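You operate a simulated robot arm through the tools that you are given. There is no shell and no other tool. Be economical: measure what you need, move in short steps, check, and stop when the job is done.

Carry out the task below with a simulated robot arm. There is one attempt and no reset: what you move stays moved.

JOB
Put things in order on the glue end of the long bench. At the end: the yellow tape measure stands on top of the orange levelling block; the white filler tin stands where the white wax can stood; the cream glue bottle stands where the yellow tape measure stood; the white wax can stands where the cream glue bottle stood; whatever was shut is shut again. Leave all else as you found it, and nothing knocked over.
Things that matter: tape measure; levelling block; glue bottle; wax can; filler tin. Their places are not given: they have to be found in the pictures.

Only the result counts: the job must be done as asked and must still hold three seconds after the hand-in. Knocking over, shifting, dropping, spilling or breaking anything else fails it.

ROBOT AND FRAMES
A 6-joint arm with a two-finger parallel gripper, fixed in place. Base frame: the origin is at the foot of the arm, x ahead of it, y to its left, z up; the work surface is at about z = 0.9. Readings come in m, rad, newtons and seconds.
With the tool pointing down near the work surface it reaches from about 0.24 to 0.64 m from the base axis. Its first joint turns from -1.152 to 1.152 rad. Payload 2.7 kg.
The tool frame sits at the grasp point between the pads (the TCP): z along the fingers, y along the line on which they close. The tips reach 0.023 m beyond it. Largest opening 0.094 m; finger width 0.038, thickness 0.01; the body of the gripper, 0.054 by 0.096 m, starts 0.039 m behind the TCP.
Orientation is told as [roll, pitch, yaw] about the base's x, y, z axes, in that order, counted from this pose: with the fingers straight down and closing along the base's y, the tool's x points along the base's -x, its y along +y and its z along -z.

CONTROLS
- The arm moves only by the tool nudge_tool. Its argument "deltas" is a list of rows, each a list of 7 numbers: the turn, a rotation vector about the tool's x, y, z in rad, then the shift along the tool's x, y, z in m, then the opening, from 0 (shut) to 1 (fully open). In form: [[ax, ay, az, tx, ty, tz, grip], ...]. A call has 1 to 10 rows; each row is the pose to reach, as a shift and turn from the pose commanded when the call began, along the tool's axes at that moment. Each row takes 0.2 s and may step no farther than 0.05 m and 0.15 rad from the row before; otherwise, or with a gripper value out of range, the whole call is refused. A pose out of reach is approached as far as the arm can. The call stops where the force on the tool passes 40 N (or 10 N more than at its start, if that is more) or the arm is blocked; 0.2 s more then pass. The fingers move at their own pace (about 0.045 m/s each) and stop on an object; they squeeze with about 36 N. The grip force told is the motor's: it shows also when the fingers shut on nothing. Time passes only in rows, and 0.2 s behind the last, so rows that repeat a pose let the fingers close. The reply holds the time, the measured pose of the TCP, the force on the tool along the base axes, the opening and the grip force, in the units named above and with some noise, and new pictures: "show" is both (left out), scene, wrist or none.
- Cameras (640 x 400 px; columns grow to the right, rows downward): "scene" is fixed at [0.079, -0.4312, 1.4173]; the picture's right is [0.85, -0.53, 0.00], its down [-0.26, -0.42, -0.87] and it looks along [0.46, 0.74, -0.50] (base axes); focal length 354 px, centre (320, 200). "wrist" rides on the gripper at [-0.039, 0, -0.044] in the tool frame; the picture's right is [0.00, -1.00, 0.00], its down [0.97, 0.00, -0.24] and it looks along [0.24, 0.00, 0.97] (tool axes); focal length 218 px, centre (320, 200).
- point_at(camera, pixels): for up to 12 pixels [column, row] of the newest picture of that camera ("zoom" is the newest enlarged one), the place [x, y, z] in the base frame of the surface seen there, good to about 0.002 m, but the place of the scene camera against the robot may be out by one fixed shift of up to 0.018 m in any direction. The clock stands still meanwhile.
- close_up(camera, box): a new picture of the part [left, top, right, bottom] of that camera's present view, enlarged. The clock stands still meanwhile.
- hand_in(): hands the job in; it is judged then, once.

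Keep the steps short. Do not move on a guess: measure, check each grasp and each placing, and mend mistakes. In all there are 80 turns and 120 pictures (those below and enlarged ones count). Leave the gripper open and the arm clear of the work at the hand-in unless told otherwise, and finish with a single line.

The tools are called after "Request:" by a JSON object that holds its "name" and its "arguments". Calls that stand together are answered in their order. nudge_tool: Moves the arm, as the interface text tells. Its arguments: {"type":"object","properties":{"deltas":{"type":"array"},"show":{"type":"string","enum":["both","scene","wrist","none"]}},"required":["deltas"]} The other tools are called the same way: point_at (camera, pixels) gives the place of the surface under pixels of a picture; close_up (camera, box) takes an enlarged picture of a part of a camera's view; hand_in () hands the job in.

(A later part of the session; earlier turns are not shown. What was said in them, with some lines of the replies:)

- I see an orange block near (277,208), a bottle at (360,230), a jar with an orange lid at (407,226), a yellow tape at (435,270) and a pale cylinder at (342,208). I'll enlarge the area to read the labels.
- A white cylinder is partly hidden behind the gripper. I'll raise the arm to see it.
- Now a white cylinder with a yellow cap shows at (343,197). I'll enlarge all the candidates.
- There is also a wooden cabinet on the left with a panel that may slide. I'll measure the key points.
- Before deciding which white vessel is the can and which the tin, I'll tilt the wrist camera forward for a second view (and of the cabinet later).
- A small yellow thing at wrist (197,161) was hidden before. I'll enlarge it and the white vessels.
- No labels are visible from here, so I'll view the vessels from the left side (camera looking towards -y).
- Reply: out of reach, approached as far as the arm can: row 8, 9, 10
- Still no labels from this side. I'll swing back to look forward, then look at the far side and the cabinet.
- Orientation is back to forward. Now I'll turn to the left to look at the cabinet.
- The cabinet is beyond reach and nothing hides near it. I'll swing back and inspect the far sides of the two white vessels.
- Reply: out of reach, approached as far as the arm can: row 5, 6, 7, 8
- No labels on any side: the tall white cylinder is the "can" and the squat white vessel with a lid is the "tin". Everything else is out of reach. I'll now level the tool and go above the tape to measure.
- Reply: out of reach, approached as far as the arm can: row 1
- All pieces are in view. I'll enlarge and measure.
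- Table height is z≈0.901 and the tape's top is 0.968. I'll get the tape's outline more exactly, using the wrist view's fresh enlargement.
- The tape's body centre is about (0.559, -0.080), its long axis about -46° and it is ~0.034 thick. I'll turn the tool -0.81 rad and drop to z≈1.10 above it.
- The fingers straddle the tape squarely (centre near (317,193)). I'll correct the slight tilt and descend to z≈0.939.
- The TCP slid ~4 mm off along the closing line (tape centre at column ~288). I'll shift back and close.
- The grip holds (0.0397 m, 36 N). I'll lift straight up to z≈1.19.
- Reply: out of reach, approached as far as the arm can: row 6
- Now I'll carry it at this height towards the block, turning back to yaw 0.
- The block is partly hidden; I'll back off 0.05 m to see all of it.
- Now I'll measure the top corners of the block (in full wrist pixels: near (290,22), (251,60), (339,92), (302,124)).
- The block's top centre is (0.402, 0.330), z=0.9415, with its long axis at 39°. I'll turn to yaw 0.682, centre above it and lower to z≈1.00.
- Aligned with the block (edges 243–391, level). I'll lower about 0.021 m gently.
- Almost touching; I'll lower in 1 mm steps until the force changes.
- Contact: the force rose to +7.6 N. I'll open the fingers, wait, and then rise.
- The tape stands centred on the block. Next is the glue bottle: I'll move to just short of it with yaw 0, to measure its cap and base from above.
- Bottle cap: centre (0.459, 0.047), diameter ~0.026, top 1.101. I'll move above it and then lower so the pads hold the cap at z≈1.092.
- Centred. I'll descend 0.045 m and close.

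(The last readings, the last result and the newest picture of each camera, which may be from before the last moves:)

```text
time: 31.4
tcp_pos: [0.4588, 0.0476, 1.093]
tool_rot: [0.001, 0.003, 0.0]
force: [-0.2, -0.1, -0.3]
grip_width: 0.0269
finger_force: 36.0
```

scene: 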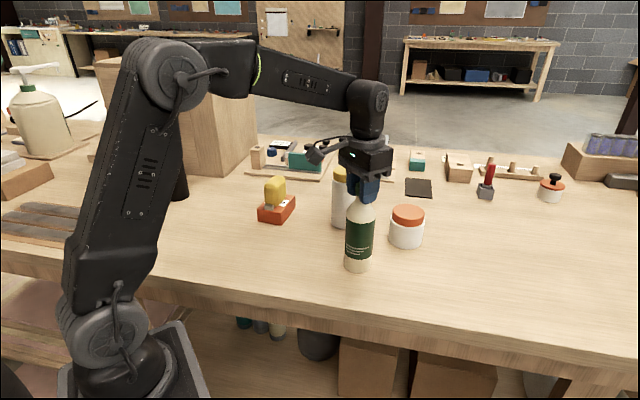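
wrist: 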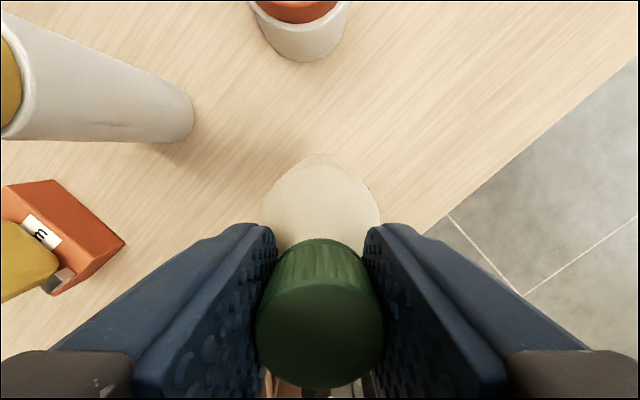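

Cap held (0.0269 m). I'll lift slowly 0.04 m and check.

Request:
{"name": "nudge_tool", "arguments": {"deltas": [[0, 0, 0, 0, 0, -0.006, 0], [0, 0, 0, 0, 0, -0.015, 0], [0, 0, 0, 0, 0, -0.027, 0], [0, 0, 0, 0, 0, -0.04, 0]]}}

```text
time: 32.4
tcp_pos: [0.4596, 0.0477, 1.1322]
tool_rot: [0.003, -0.001, -0.001]
force: [0.2, 0.0, -4.0]
grip_width: 0.0269
finger_force: 35.8
```

scene: 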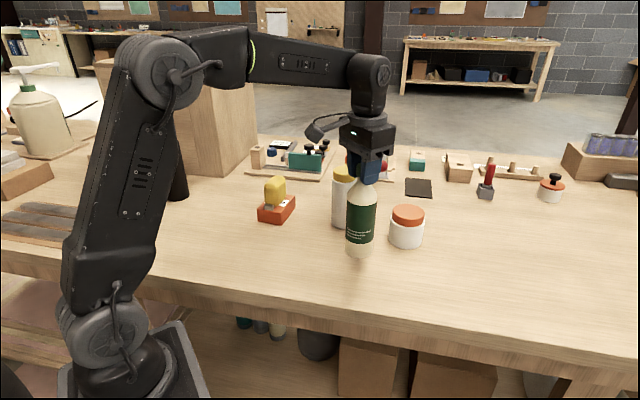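
wrist: 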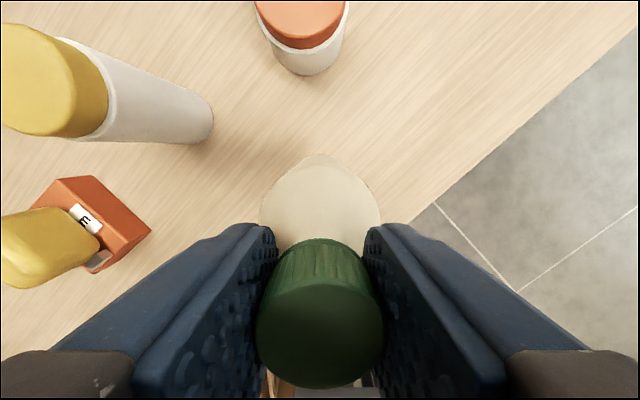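

Upright and steady. I'll carry it in small steps to above (0.559, -0.080).

Request:
{"name": "nudge_tool", "arguments": {"deltas": [[0, 0, 0, -0.008, -0.01, 0, 0], [0, 0, 0, -0.022, -0.028, 0, 0], [0, 0, 0, -0.038, -0.048, 0, 0], [0, 0, 0, -0.054, -0.069, 0, 0], [0, 0, 0, -0.07, -0.09, 0, 0], [0, 0, 0, -0.084, -0.108, 0, 0], [0, 0, 0, -0.094, -0.121, 0, 0], [0, 0, 0, -0.0994, -0.1277, 0, 0], [0, 0, 0, -0.0994, -0.1277, 0.01, 0]]}}

```text
time: 34.4
tcp_pos: [0.5589, -0.0796, 1.1214]
tool_rot: [0.002, 0.0, 0.0]
force: [1.1, 0.6, -3.5]
grip_width: 0.0271
finger_force: 36.1
```

scene: 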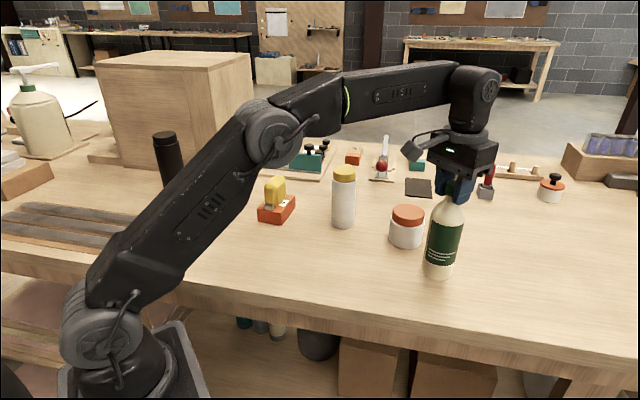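
wrist: 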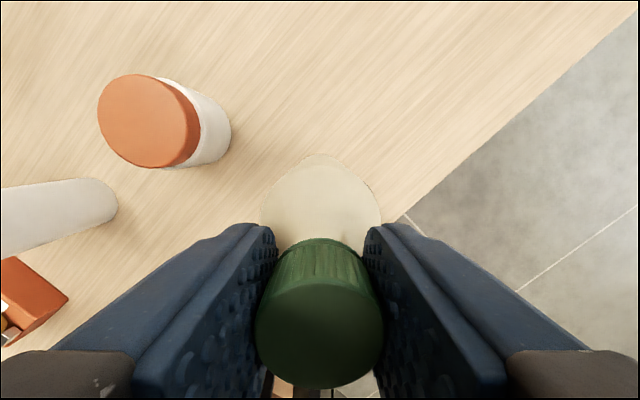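

In place. I'll lower about 0.027 m.

Request:
{"name": "nudge_tool", "arguments": {"deltas": [[0, 0, 0, 0, 0, 0.01, 0], [0, 0, 0, 0, 0, 0.018, 0], [0, 0, 0, 0, 0, 0.024, 0], [0, 0, 0, 0, 0, 0.027, 0]], "show": "none"}}

Request:
{"name": "nudge_tool", "arguments": {"deltas": [[0, 0, 0, 0, 0, 0.001, 0], [0, 0, 0, 0, 0, 0.0015, 0]], "show": "scene"}}

```text
time: 35.4
tcp_pos: [0.558, -0.079, 1.0957]
tool_rot: [0.003, 0.001, 0.0]
force: [-0.4, -1.1, -2.7]
grip_width: 0.027
finger_force: 35.9
```

```text
time: 36.0
tcp_pos: [0.5587, -0.0799, 1.0941]
tool_rot: [0.002, 0.0, 0.0]
force: [-0.2, 0.4, -3.7]
grip_width: 0.0268
finger_force: 35.8
```

scene: 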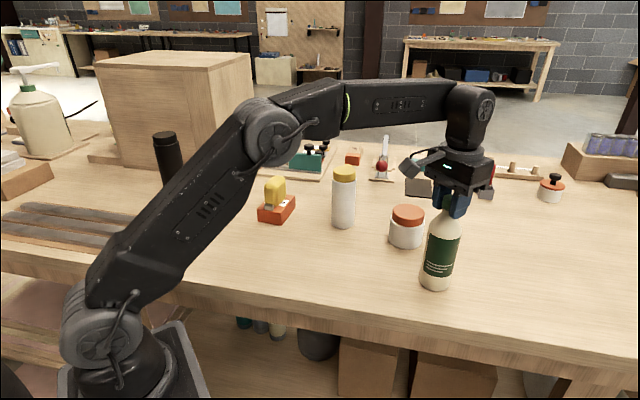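

No contact yet (force still -3.7 N). Another 2 mm down.

Request:
{"name": "nudge_tool", "arguments": {"deltas": [[0, 0, 0, 0, 0, 0.001, 0], [0, 0, 0, 0, 0, 0.002, 0]], "show": "none"}}

```text
time: 36.6
tcp_pos: [0.5581, -0.0797, 1.0915]
tool_rot: [0.002, 0.004, -0.002]
force: [0.3, 0.6, -2.6]
grip_width: 0.027
finger_force: 36.2
```

Request:
{"name": "nudge_tool", "arguments": {"deltas": [[0, 0, 0, 0, 0, 0.001, 0], [0, 0, 0, 0, 0, 0.0015, 0]], "show": "none"}}

```text
time: 37.2
tcp_pos: [0.5583, -0.0791, 1.0911]
tool_rot: [-0.001, -0.001, 0.0]
force: [-3.5, 2.7, 9.4]
grip_width: 0.0274
finger_force: 36.2
```

Contact at +9.4 N. I'll ease 0.5 mm, open and look before rising.

Request:
{"name": "nudge_tool", "arguments": {"deltas": [[0, 0, 0, 0, 0, -0.0005, 0.35], [0, 0, 0, 0, 0, -0.0005, 0.6], [0, 0, 0, 0, 0, -0.0005, 0.8], [0, 0, 0, 0, 0, -0.0005, 0.8]]}}

```text
time: 38.2
tcp_pos: [0.5601, -0.0792, 1.0908]
tool_rot: [-0.001, 0.0, 0.001]
force: [0.4, 0.0, -0.1]
grip_width: 0.0751
finger_force: 0.1
```

scene: 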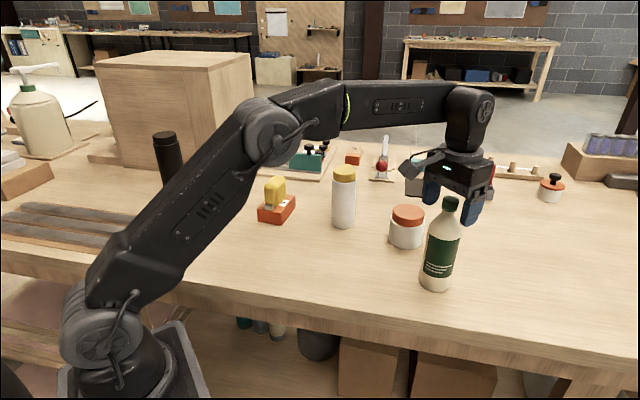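
wrist: 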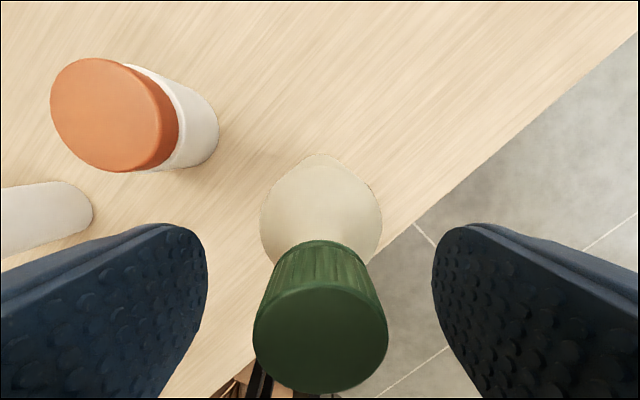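

The bottle stands. I'll rise and go to just short of the wax can.

Request:
{"name": "nudge_tool", "arguments": {"deltas": [[0, 0, 0, 0, 0, -0.04, 0.9], [0, 0, 0, 0, 0, -0.08, 1], [0, 0, 0, 0.012, 0.042, -0.085, 1], [0, 0, 0, 0.024, 0.085, -0.085, 1], [0, 0, 0, 0.038, 0.13, -0.085, 1], [0, 0, 0, 0.053, 0.175, -0.085, 1], [0, 0, 0, 0.068, 0.22, -0.085, 1], [0, 0, 0, 0.09, 0.26, -0.085, 1], [0, 0, 0, 0.1, 0.269, -0.085, 1]], "show": "wrist"}}

Request:
{"name": "close_up", "arguments": {"camera": "wrist", "box": [240, 50, 400, 150]}}

```text
time: 40.2
tcp_pos: [0.457, 0.1894, 1.1765]
tool_rot: [0.002, 0.0, 0.001]
force: [0.1, 0.3, -0.1]
grip_width: 0.0939
finger_force: 0.1
```

wrist: 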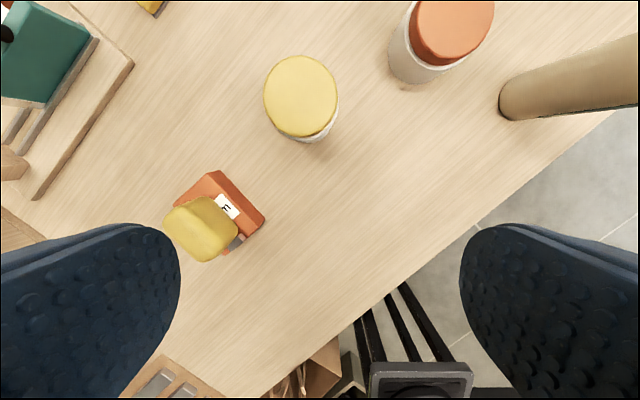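

```text
4.00 times, centred on (320, 100) of wrist
```

zoom: 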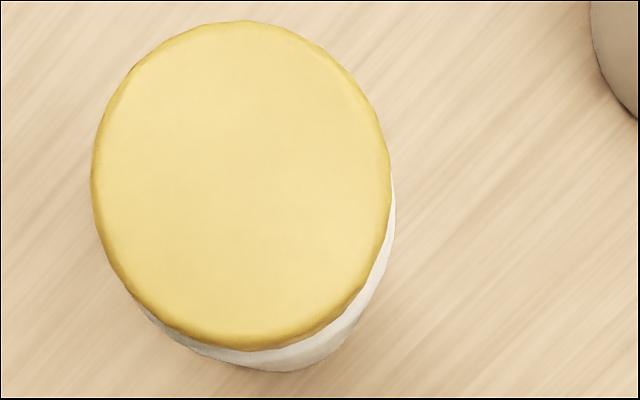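

Request:
{"name": "point_at", "arguments": {"camera": "zoom", "pixels": [[100, 180], [382, 180], [240, 30], [240, 330], [240, 182], [140, 80], [340, 280], [345, 80], [140, 280]]}}

Request:
{"name": "point_at", "arguments": {"camera": "wrist", "pixels": [[450, 25], [413, 22], [490, 20], [450, 60], [392, 65], [430, 83]]}}

```text
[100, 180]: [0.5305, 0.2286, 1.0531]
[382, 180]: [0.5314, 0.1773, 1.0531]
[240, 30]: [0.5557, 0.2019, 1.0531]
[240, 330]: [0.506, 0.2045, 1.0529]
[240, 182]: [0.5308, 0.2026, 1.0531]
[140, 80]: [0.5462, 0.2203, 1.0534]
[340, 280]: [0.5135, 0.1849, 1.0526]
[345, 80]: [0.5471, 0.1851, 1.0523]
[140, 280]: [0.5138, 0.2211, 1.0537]
```

```text
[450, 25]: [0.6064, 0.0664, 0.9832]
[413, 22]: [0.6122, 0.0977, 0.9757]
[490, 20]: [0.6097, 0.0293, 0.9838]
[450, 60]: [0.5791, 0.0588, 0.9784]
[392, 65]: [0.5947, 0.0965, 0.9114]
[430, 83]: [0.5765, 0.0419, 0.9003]
```

Wax can: centre (0.531, 0.203), top 1.053. I'll move above it, then lower to check alignment.

Request:
{"name": "nudge_tool", "arguments": {"deltas": [[0, 0, 0, -0.035, 0.006, 0, 1], [0, 0, 0, -0.0736, 0.0135, 0.03, 1], [0, 0, 0, -0.0736, 0.0135, 0.07, 1], [0, 0, 0, -0.0736, 0.0135, 0.09, 1], [0, 0, 0, -0.0736, 0.0135, 0.09, 1]], "show": "wrist"}}

```text
time: 41.4
tcp_pos: [0.5321, 0.2028, 1.0867]
tool_rot: [-0.001, 0.002, 0.0]
force: [1.1, -0.2, 0.4]
grip_width: 0.0939
finger_force: 0.2
```

wrist: 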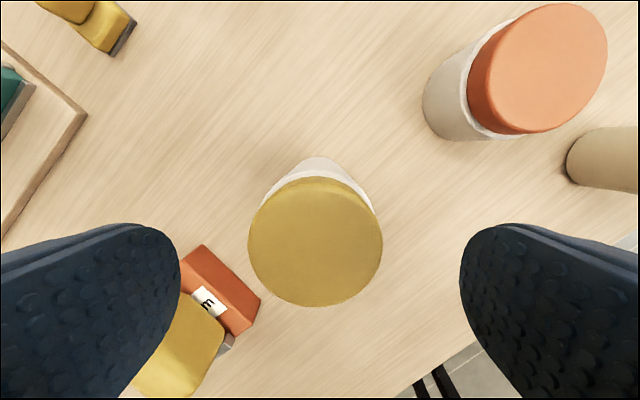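

Centred. I'll descend to z≈1.021 and close.

Request:
{"name": "nudge_tool", "arguments": {"deltas": [[0, 0, 0, 0.0013, 0, 0.03, 1], [0, 0, 0, 0.0013, 0, 0.055, 1], [0, 0, 0, 0.0013, 0, 0.066, 1], [0, 0, 0, 0.0013, 0, 0.066, 1], [0, 0, 0, 0.0013, 0, 0.066, 0.6], [0, 0, 0, 0.0013, 0, 0.066, 0.3], [0, 0, 0, 0.0013, 0, 0.066, 0], [0, 0, 0, 0.0013, 0, 0.066, 0]]}}

```text
time: 43.2
tcp_pos: [0.5305, 0.2046, 1.0214]
tool_rot: [0.001, -0.001, 0.001]
force: [-0.5, 1.5, 0.7]
grip_width: 0.0594
finger_force: 36.1
```

scene: 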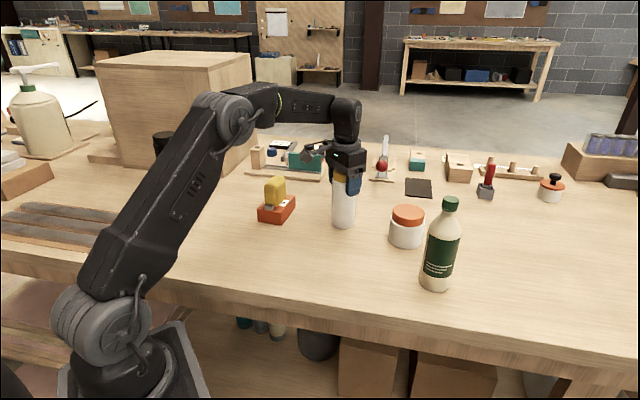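
wrist: 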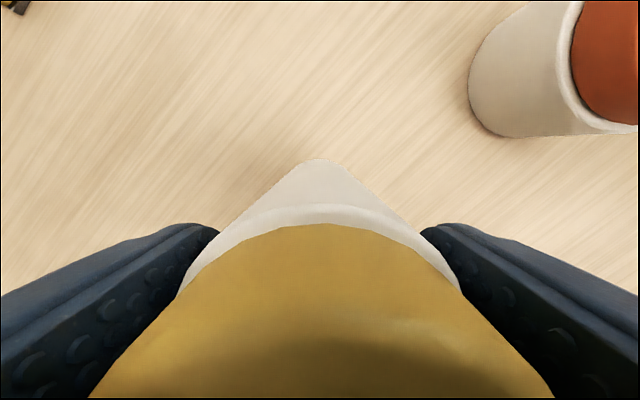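

Held (0.0594 m). I'll lift 0.05 m and carry it to above (0.459, 0.0476).

Request:
{"name": "nudge_tool", "arguments": {"deltas": [[0, 0, 0, 0, 0, -0.01, 0], [0, 0, 0, 0, 0, -0.03, 0], [0, 0, 0, 0, 0, -0.05, 0], [0, 0, 0, 0.012, -0.026, -0.05, 0], [0, 0, 0, 0.028, -0.06, -0.05, 0], [0, 0, 0, 0.044, -0.095, -0.05, 0], [0, 0, 0, 0.06, -0.13, -0.05, 0], [0, 0, 0, 0.0717, -0.157, -0.05, 0], [0, 0, 0, 0.0717, -0.157, -0.04, 0]]}}

```text
time: 45.2
tcp_pos: [0.4585, 0.0447, 1.06]
tool_rot: [0.002, 0.001, 0.0]
force: [0.3, -0.7, -2.6]
grip_width: 0.0595
finger_force: 35.6
```

scene: 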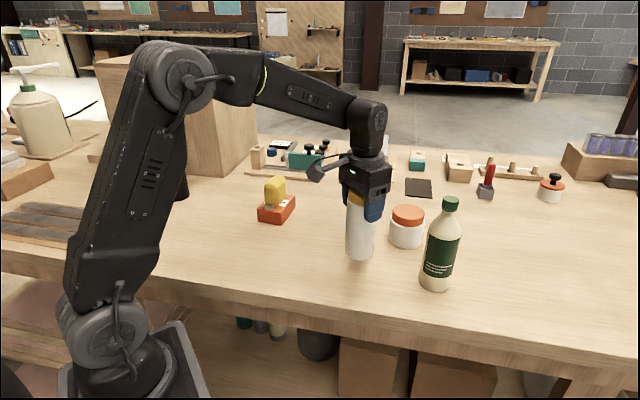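
wrist: 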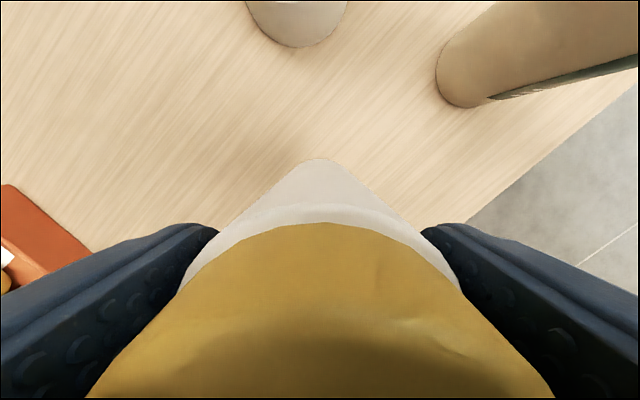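

I'll nudge +2.5 mm in y and lower to just above contact.

Request:
{"name": "nudge_tool", "arguments": {"deltas": [[0, 0, 0, 0, 0.0025, 0.012, 0], [0, 0, 0, 0, 0.0025, 0.025, 0], [0, 0, 0, 0, 0.0025, 0.034, 0], [0, 0, 0, 0, 0.0025, 0.037, 0]], "show": "none"}}

Request:
{"name": "nudge_tool", "arguments": {"deltas": [[0, 0, 0, 0, 0, 0.001, 0], [0, 0, 0, 0, 0, 0.002, 0]], "show": "none"}}

```text
time: 46.2
tcp_pos: [0.4596, 0.048, 1.0237]
tool_rot: [0.002, 0.001, 0.001]
force: [-0.1, -0.8, -3.3]
grip_width: 0.0591
finger_force: 36.4
```

```text
time: 46.8
tcp_pos: [0.459, 0.0482, 1.0216]
tool_rot: [0.0, 0.0, 0.0]
force: [0.2, -0.1, -2.1]
grip_width: 0.0594
finger_force: 36.5
```

Request:
{"name": "nudge_tool", "arguments": {"deltas": [[0, 0, 0, 0, 0, 0.001, 0], [0, 0, 0, 0, 0, 0.0015, 0]], "show": "none"}}

```text
time: 47.4
tcp_pos: [0.458, 0.0486, 1.0206]
tool_rot: [0.0, 0.0, 0.001]
force: [-3.8, 0.9, 9.9]
grip_width: 0.0592
finger_force: 36.0
```

Contact (+9.9 N). I'll open fully and look.

Request:
{"name": "nudge_tool", "arguments": {"deltas": [[0, 0, 0, 0, 0, -0.0005, 0.7], [0, 0, 0, 0, 0, -0.0005, 0.9], [0, 0, 0, 0, 0, -0.0005, 1], [0, 0, 0, 0, 0, -0.0005, 1]]}}

```text
time: 48.4
tcp_pos: [0.4579, 0.0485, 1.0202]
tool_rot: [0.002, 0.0, 0.001]
force: [0.3, -0.1, 0.4]
grip_width: 0.094
finger_force: 0.1
```

scene: 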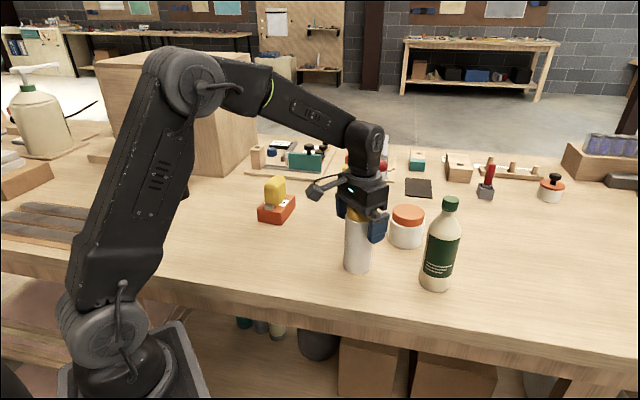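
wrist: 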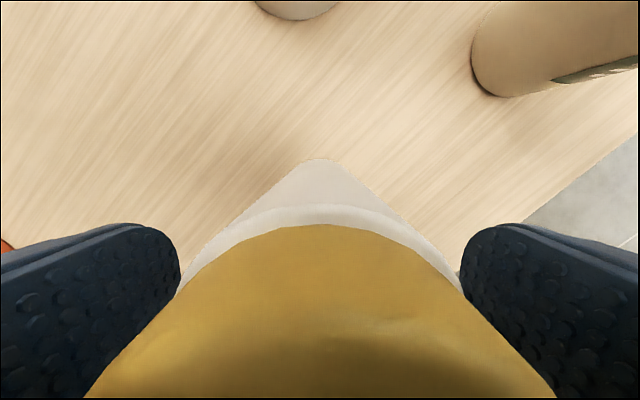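

The can stands in its new place. An arm-mounted bracket sticks out near (317,190); I'll measure it so it won't hit the can when I reach for the tin.

Request:
{"name": "point_at", "arguments": {"camera": "scene", "pixels": [[315, 192], [322, 185], [312, 187], [340, 182], [365, 195], [375, 140], [320, 110], [322, 196]]}}

Request:
{"name": "close_up", "arguments": {"camera": "scene", "box": [290, 110, 420, 280]}}

```text
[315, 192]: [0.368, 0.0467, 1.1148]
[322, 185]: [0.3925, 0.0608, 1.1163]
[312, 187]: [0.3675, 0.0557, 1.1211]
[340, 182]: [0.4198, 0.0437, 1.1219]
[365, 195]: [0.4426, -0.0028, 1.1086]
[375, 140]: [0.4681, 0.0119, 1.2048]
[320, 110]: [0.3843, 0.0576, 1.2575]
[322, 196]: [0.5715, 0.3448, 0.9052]
```

```text
2.35 times, centred on (355, 195) of scene
```

zoom: 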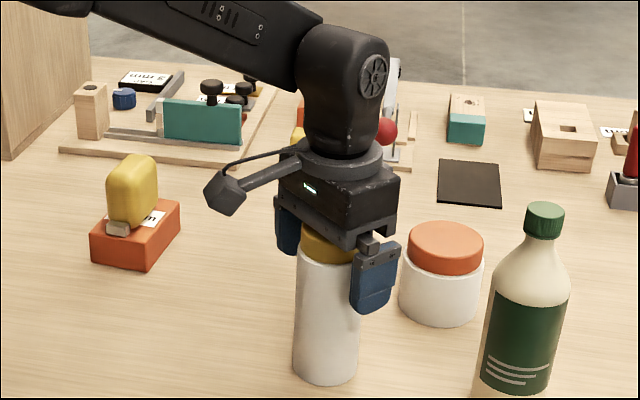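

The bracket reaches 0.1 m behind the tool at TCP+0.09 m, so I'll grasp the tin with yaw -0.5 to keep it clear of the can. I'll rise and move to view the tin.

Request:
{"name": "nudge_tool", "arguments": {"deltas": [[0, 0, 0, 0, 0, -0.04, 1], [0, 0, 0, 0, 0, -0.08, 1], [0, 0, 0, 0, 0, -0.12, 1], [0, 0, 0.13, -0.03, 0.013, -0.13, 1], [0, 0, 0.26, -0.06, 0.028, -0.13, 1], [0, 0, 0.39, -0.08, 0.0415, -0.13, 1], [0, 0, 0.5, -0.087, 0.0415, -0.13, 1]], "show": "wrist"}}

Request:
{"name": "close_up", "arguments": {"camera": "wrist", "box": [240, 80, 400, 180]}}

```text
time: 50.0
tcp_pos: [0.5454, 0.0902, 1.1498]
tool_rot: [-0.002, 0.002, -0.503]
force: [0.1, -0.2, -0.8]
grip_width: 0.094
finger_force: 0.0
```

wrist: 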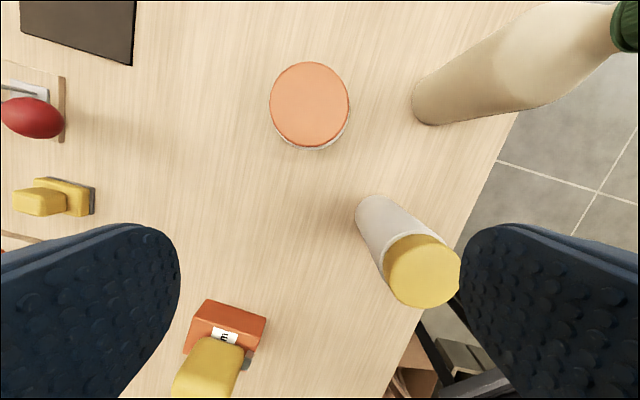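

```text
4.00 times, centred on (320, 130) of wrist
```

zoom: 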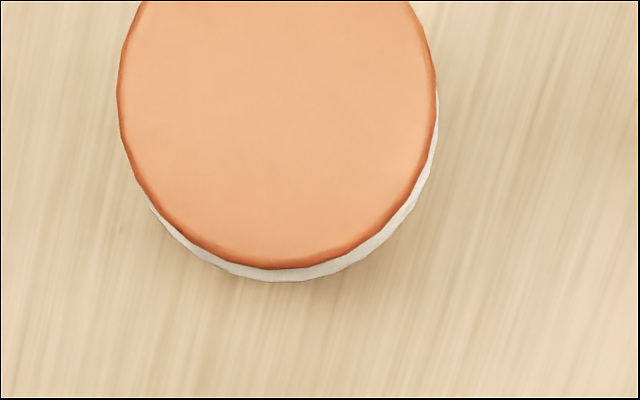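

Request:
{"name": "point_at", "arguments": {"camera": "wrist", "pixels": [[310, 103], [273, 103], [346, 103], [310, 65], [310, 141], [283, 76], [336, 76], [283, 131], [336, 131]]}}

Request:
{"name": "point_at", "arguments": {"camera": "wrist", "pixels": [[420, 270], [388, 270], [455, 270], [420, 240], [420, 302], [360, 200]]}}

```text
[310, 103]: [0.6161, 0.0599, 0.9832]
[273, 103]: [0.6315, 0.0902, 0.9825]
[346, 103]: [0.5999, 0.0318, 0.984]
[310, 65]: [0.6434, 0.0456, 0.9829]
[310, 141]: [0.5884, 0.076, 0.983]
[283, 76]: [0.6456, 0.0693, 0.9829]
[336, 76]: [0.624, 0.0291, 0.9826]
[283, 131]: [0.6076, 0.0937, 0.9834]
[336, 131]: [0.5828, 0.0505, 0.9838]
```

```text
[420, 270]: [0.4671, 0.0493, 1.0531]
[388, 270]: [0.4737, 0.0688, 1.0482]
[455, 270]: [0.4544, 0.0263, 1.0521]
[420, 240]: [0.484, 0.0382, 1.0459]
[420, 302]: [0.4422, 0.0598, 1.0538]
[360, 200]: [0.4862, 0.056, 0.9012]
```

Tin: centre (0.6157, 0.0608), top 0.983. I'll go down to z≈1.05 and over it.

Request:
{"name": "nudge_tool", "arguments": {"deltas": [[0, 0, 0, 0, 0, 0.04, 1], [0, 0, 0, -0.02, 0.002, 0.08, 1], [0, 0, 0, -0.05, 0.005, 0.1, 1], [0, 0, 0, -0.0758, 0.0081, 0.11, 1], [0, 0, 0, -0.0758, 0.0081, 0.12, 1], [0, 0, 0, -0.0758, 0.0081, 0.12, 1]]}}

```text
time: 51.4
tcp_pos: [0.6171, 0.0611, 1.0295]
tool_rot: [0.001, 0.002, -0.499]
force: [-0.4, -0.2, -0.1]
grip_width: 0.094
finger_force: 0.0
```

scene: 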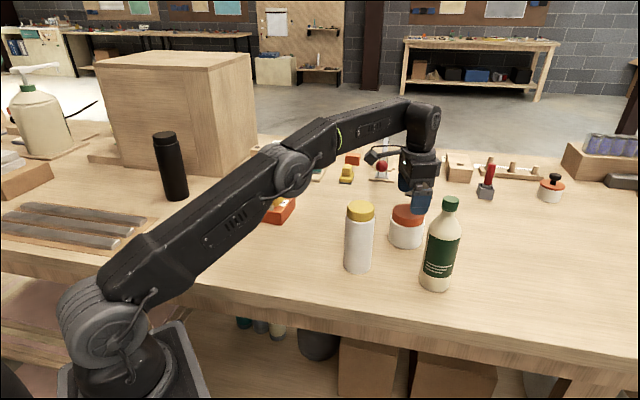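
wrist: 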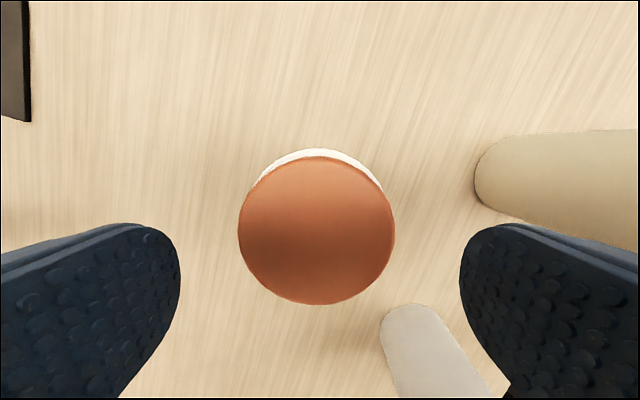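

Centred. I'll descend to z≈0.952 and close.

Request:
{"name": "nudge_tool", "arguments": {"deltas": [[0, 0, 0, 0.001, 0, 0.03, 1], [0, 0, 0, 0.001, 0, 0.06, 1], [0, 0, 0, 0.001, 0, 0.0775, 1], [0, 0, 0, 0.001, 0, 0.0775, 1], [0, 0, 0, 0.001, 0, 0.0775, 0.7], [0, 0, 0, 0.001, 0, 0.0775, 0.4], [0, 0, 0, 0.001, 0, 0.0775, 0], [0, 0, 0, 0.001, 0, 0.0775, 0]]}}

```text
time: 53.2
tcp_pos: [0.6147, 0.0611, 0.9524]
tool_rot: [-0.002, 0.001, -0.498]
force: [0.9, 0.9, 0.3]
grip_width: 0.0788
finger_force: 35.9
```

scene: 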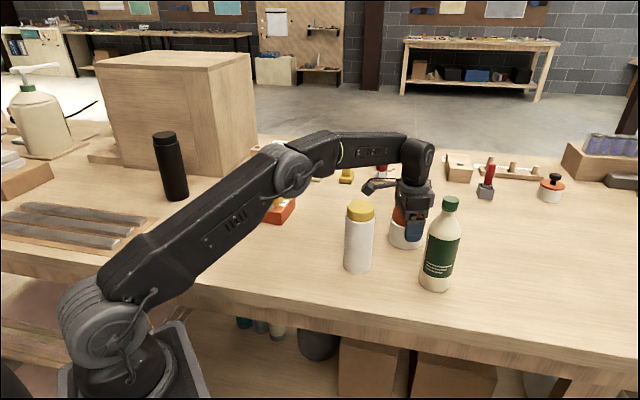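
wrist: 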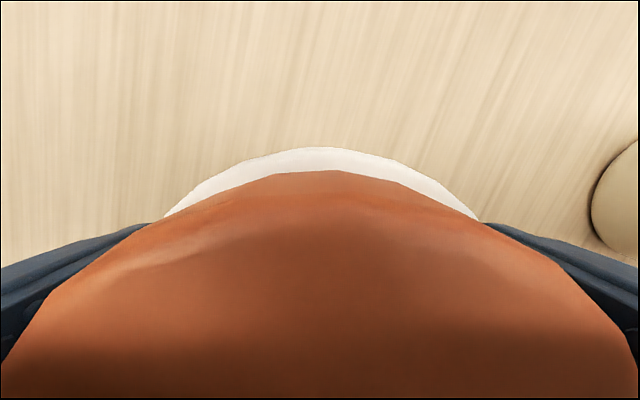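

Held (0.0788 m). I'll lift 0.05 m and carry it to above (0.5305, 0.2035).

Request:
{"name": "nudge_tool", "arguments": {"deltas": [[0, 0, 0, 0, 0, -0.01, 0], [0, 0, 0, 0, 0, -0.03, 0], [0, 0, 0, 0, 0, -0.05, 0], [0, 0, 0, 0.02, 0.0118, -0.05, 0], [0, 0, 0, 0.048, 0.0284, -0.05, 0], [0, 0, 0, 0.078, 0.0461, -0.05, 0], [0, 0, 0, 0.106, 0.0627, -0.05, 0], [0, 0, 0, 0.13, 0.0769, -0.05, 0], [0, 0, 0, 0.1424, 0.0842, -0.05, 0], [0, 0, 0, 0.1424, 0.0842, -0.04, 0]]}}

```text
time: 55.4
tcp_pos: [0.5311, 0.204, 0.993]
tool_rot: [0.0, 0.001, -0.501]
force: [-0.1, 0.0, -2.5]
grip_width: 0.0791
finger_force: 36.4
```

scene: 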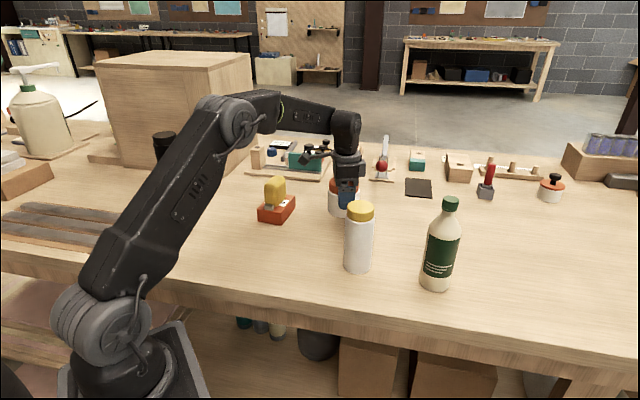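
wrist: 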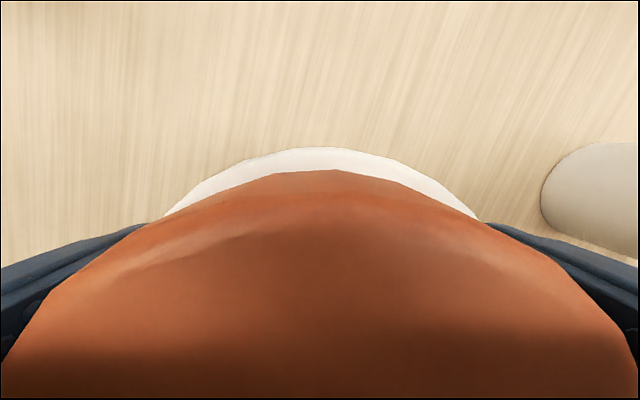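

In place. I'll lower about 0.039 m, then test for contact.

Request:
{"name": "nudge_tool", "arguments": {"deltas": [[0, 0, 0, 0.0005, 0, 0.014, 0], [0, 0, 0, 0.0005, 0, 0.027, 0], [0, 0, 0, 0.0005, 0, 0.036, 0], [0, 0, 0, 0.0005, 0, 0.0385, 0]], "show": "none"}}

Request:
{"name": "nudge_tool", "arguments": {"deltas": [[0, 0, 0, 0, 0, 0.001, 0], [0, 0, 0, 0, 0, 0.002, 0]], "show": "none"}}

```text
time: 56.4
tcp_pos: [0.5308, 0.2022, 0.9537]
tool_rot: [0.0, 0.002, -0.5]
force: [-0.6, 0.3, -3.1]
grip_width: 0.0789
finger_force: 35.9
```

```text
time: 57.0
tcp_pos: [0.5309, 0.2033, 0.9523]
tool_rot: [0.0, 0.001, -0.501]
force: [-2.7, 1.0, 2.1]
grip_width: 0.0793
finger_force: 35.9
```

Light contact (force went from -3 to +2 N). I'll open fully and rise straight up.

Request:
{"name": "nudge_tool", "arguments": {"deltas": [[0, 0, 0, 0, 0, 0.0005, 0.9], [0, 0, 0, 0, 0, 0.0005, 1], [0, 0, 0, 0, 0, 0.0005, 1], [0, 0, 0, 0, 0, 0.0005, 1]], "show": "wrist"}}

Request:
{"name": "nudge_tool", "arguments": {"deltas": [[0, 0, 0, 0, 0, -0.03, 1], [0, 0, 0, 0, 0, -0.07, 1], [0, 0, 0, 0, 0, -0.12, 1], [0, 0, 0, 0, 0, -0.17, 1], [0, 0, 0, 0, 0, -0.21, 1], [0, 0, 0, 0.04, 0, -0.23, 1], [0, 0, 0, 0.08, 0, -0.25, 1], [0, 0, 0, 0.12, 0, -0.27, 1], [0, 0, 0, 0.16, 0, -0.29, 1]]}}

```text
time: 58.0
tcp_pos: [0.5299, 0.203, 0.9519]
tool_rot: [0.001, 0.001, -0.5]
force: [1.3, -0.1, -0.6]
grip_width: 0.094
finger_force: 0.0
```

wrist: 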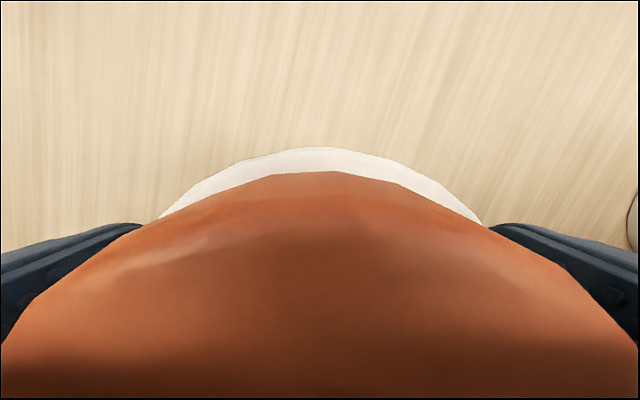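

```text
time: 60.0
tcp_pos: [0.3899, 0.2799, 1.2433]
tool_rot: [-0.001, 0.0, -0.5]
force: [-0.1, 0.6, 0.3]
grip_width: 0.0942
finger_force: 0.0
```

scene: 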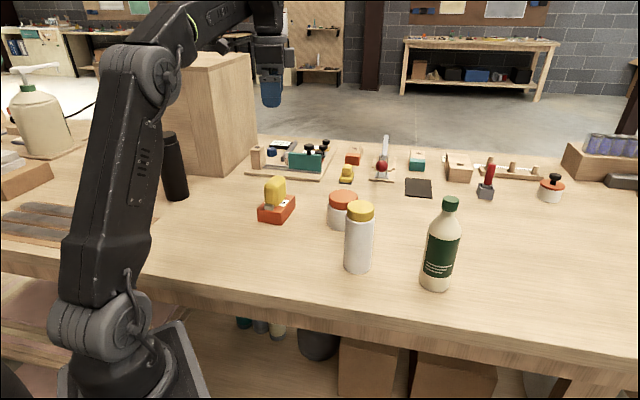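
wrist: 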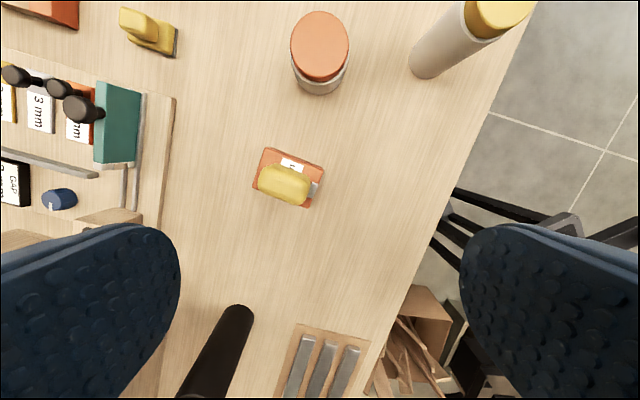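

All four pieces stand. One last check of positions.

Request:
{"name": "point_at", "arguments": {"camera": "wrist", "pixels": [[320, 47], [293, 46], [346, 46], [320, 14], [320, 78], [284, 184], [265, 160], [310, 165]]}}

Request:
{"name": "close_up", "arguments": {"camera": "scene", "box": [240, 150, 480, 300]}}

```text
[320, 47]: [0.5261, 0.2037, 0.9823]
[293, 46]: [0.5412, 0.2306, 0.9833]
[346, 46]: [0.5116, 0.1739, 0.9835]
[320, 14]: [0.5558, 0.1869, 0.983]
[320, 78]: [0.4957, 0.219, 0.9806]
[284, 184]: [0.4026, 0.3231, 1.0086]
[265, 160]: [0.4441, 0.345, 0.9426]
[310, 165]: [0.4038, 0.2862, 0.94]
```

```text
2.67 times, centred on (360, 225) of scene
```

zoom: 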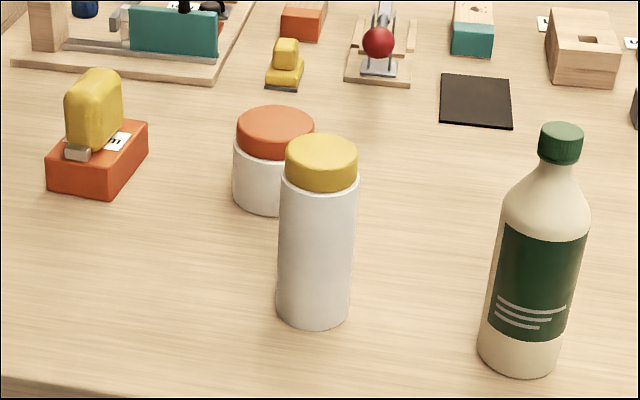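

Everything stands within a few millimetres of its target, the gripper is open and the arm is clear. Handing in.

Request:
{"name": "hand_in", "arguments": {}}

```text
The job is handed in.
```

I handed the job in with all four pieces moved as asked and standing within a few millimetres of their targets; no vessel carried a name, so I took the tall yellow-capped one as the wax can and the squat orange-lidded one as the filler tin.
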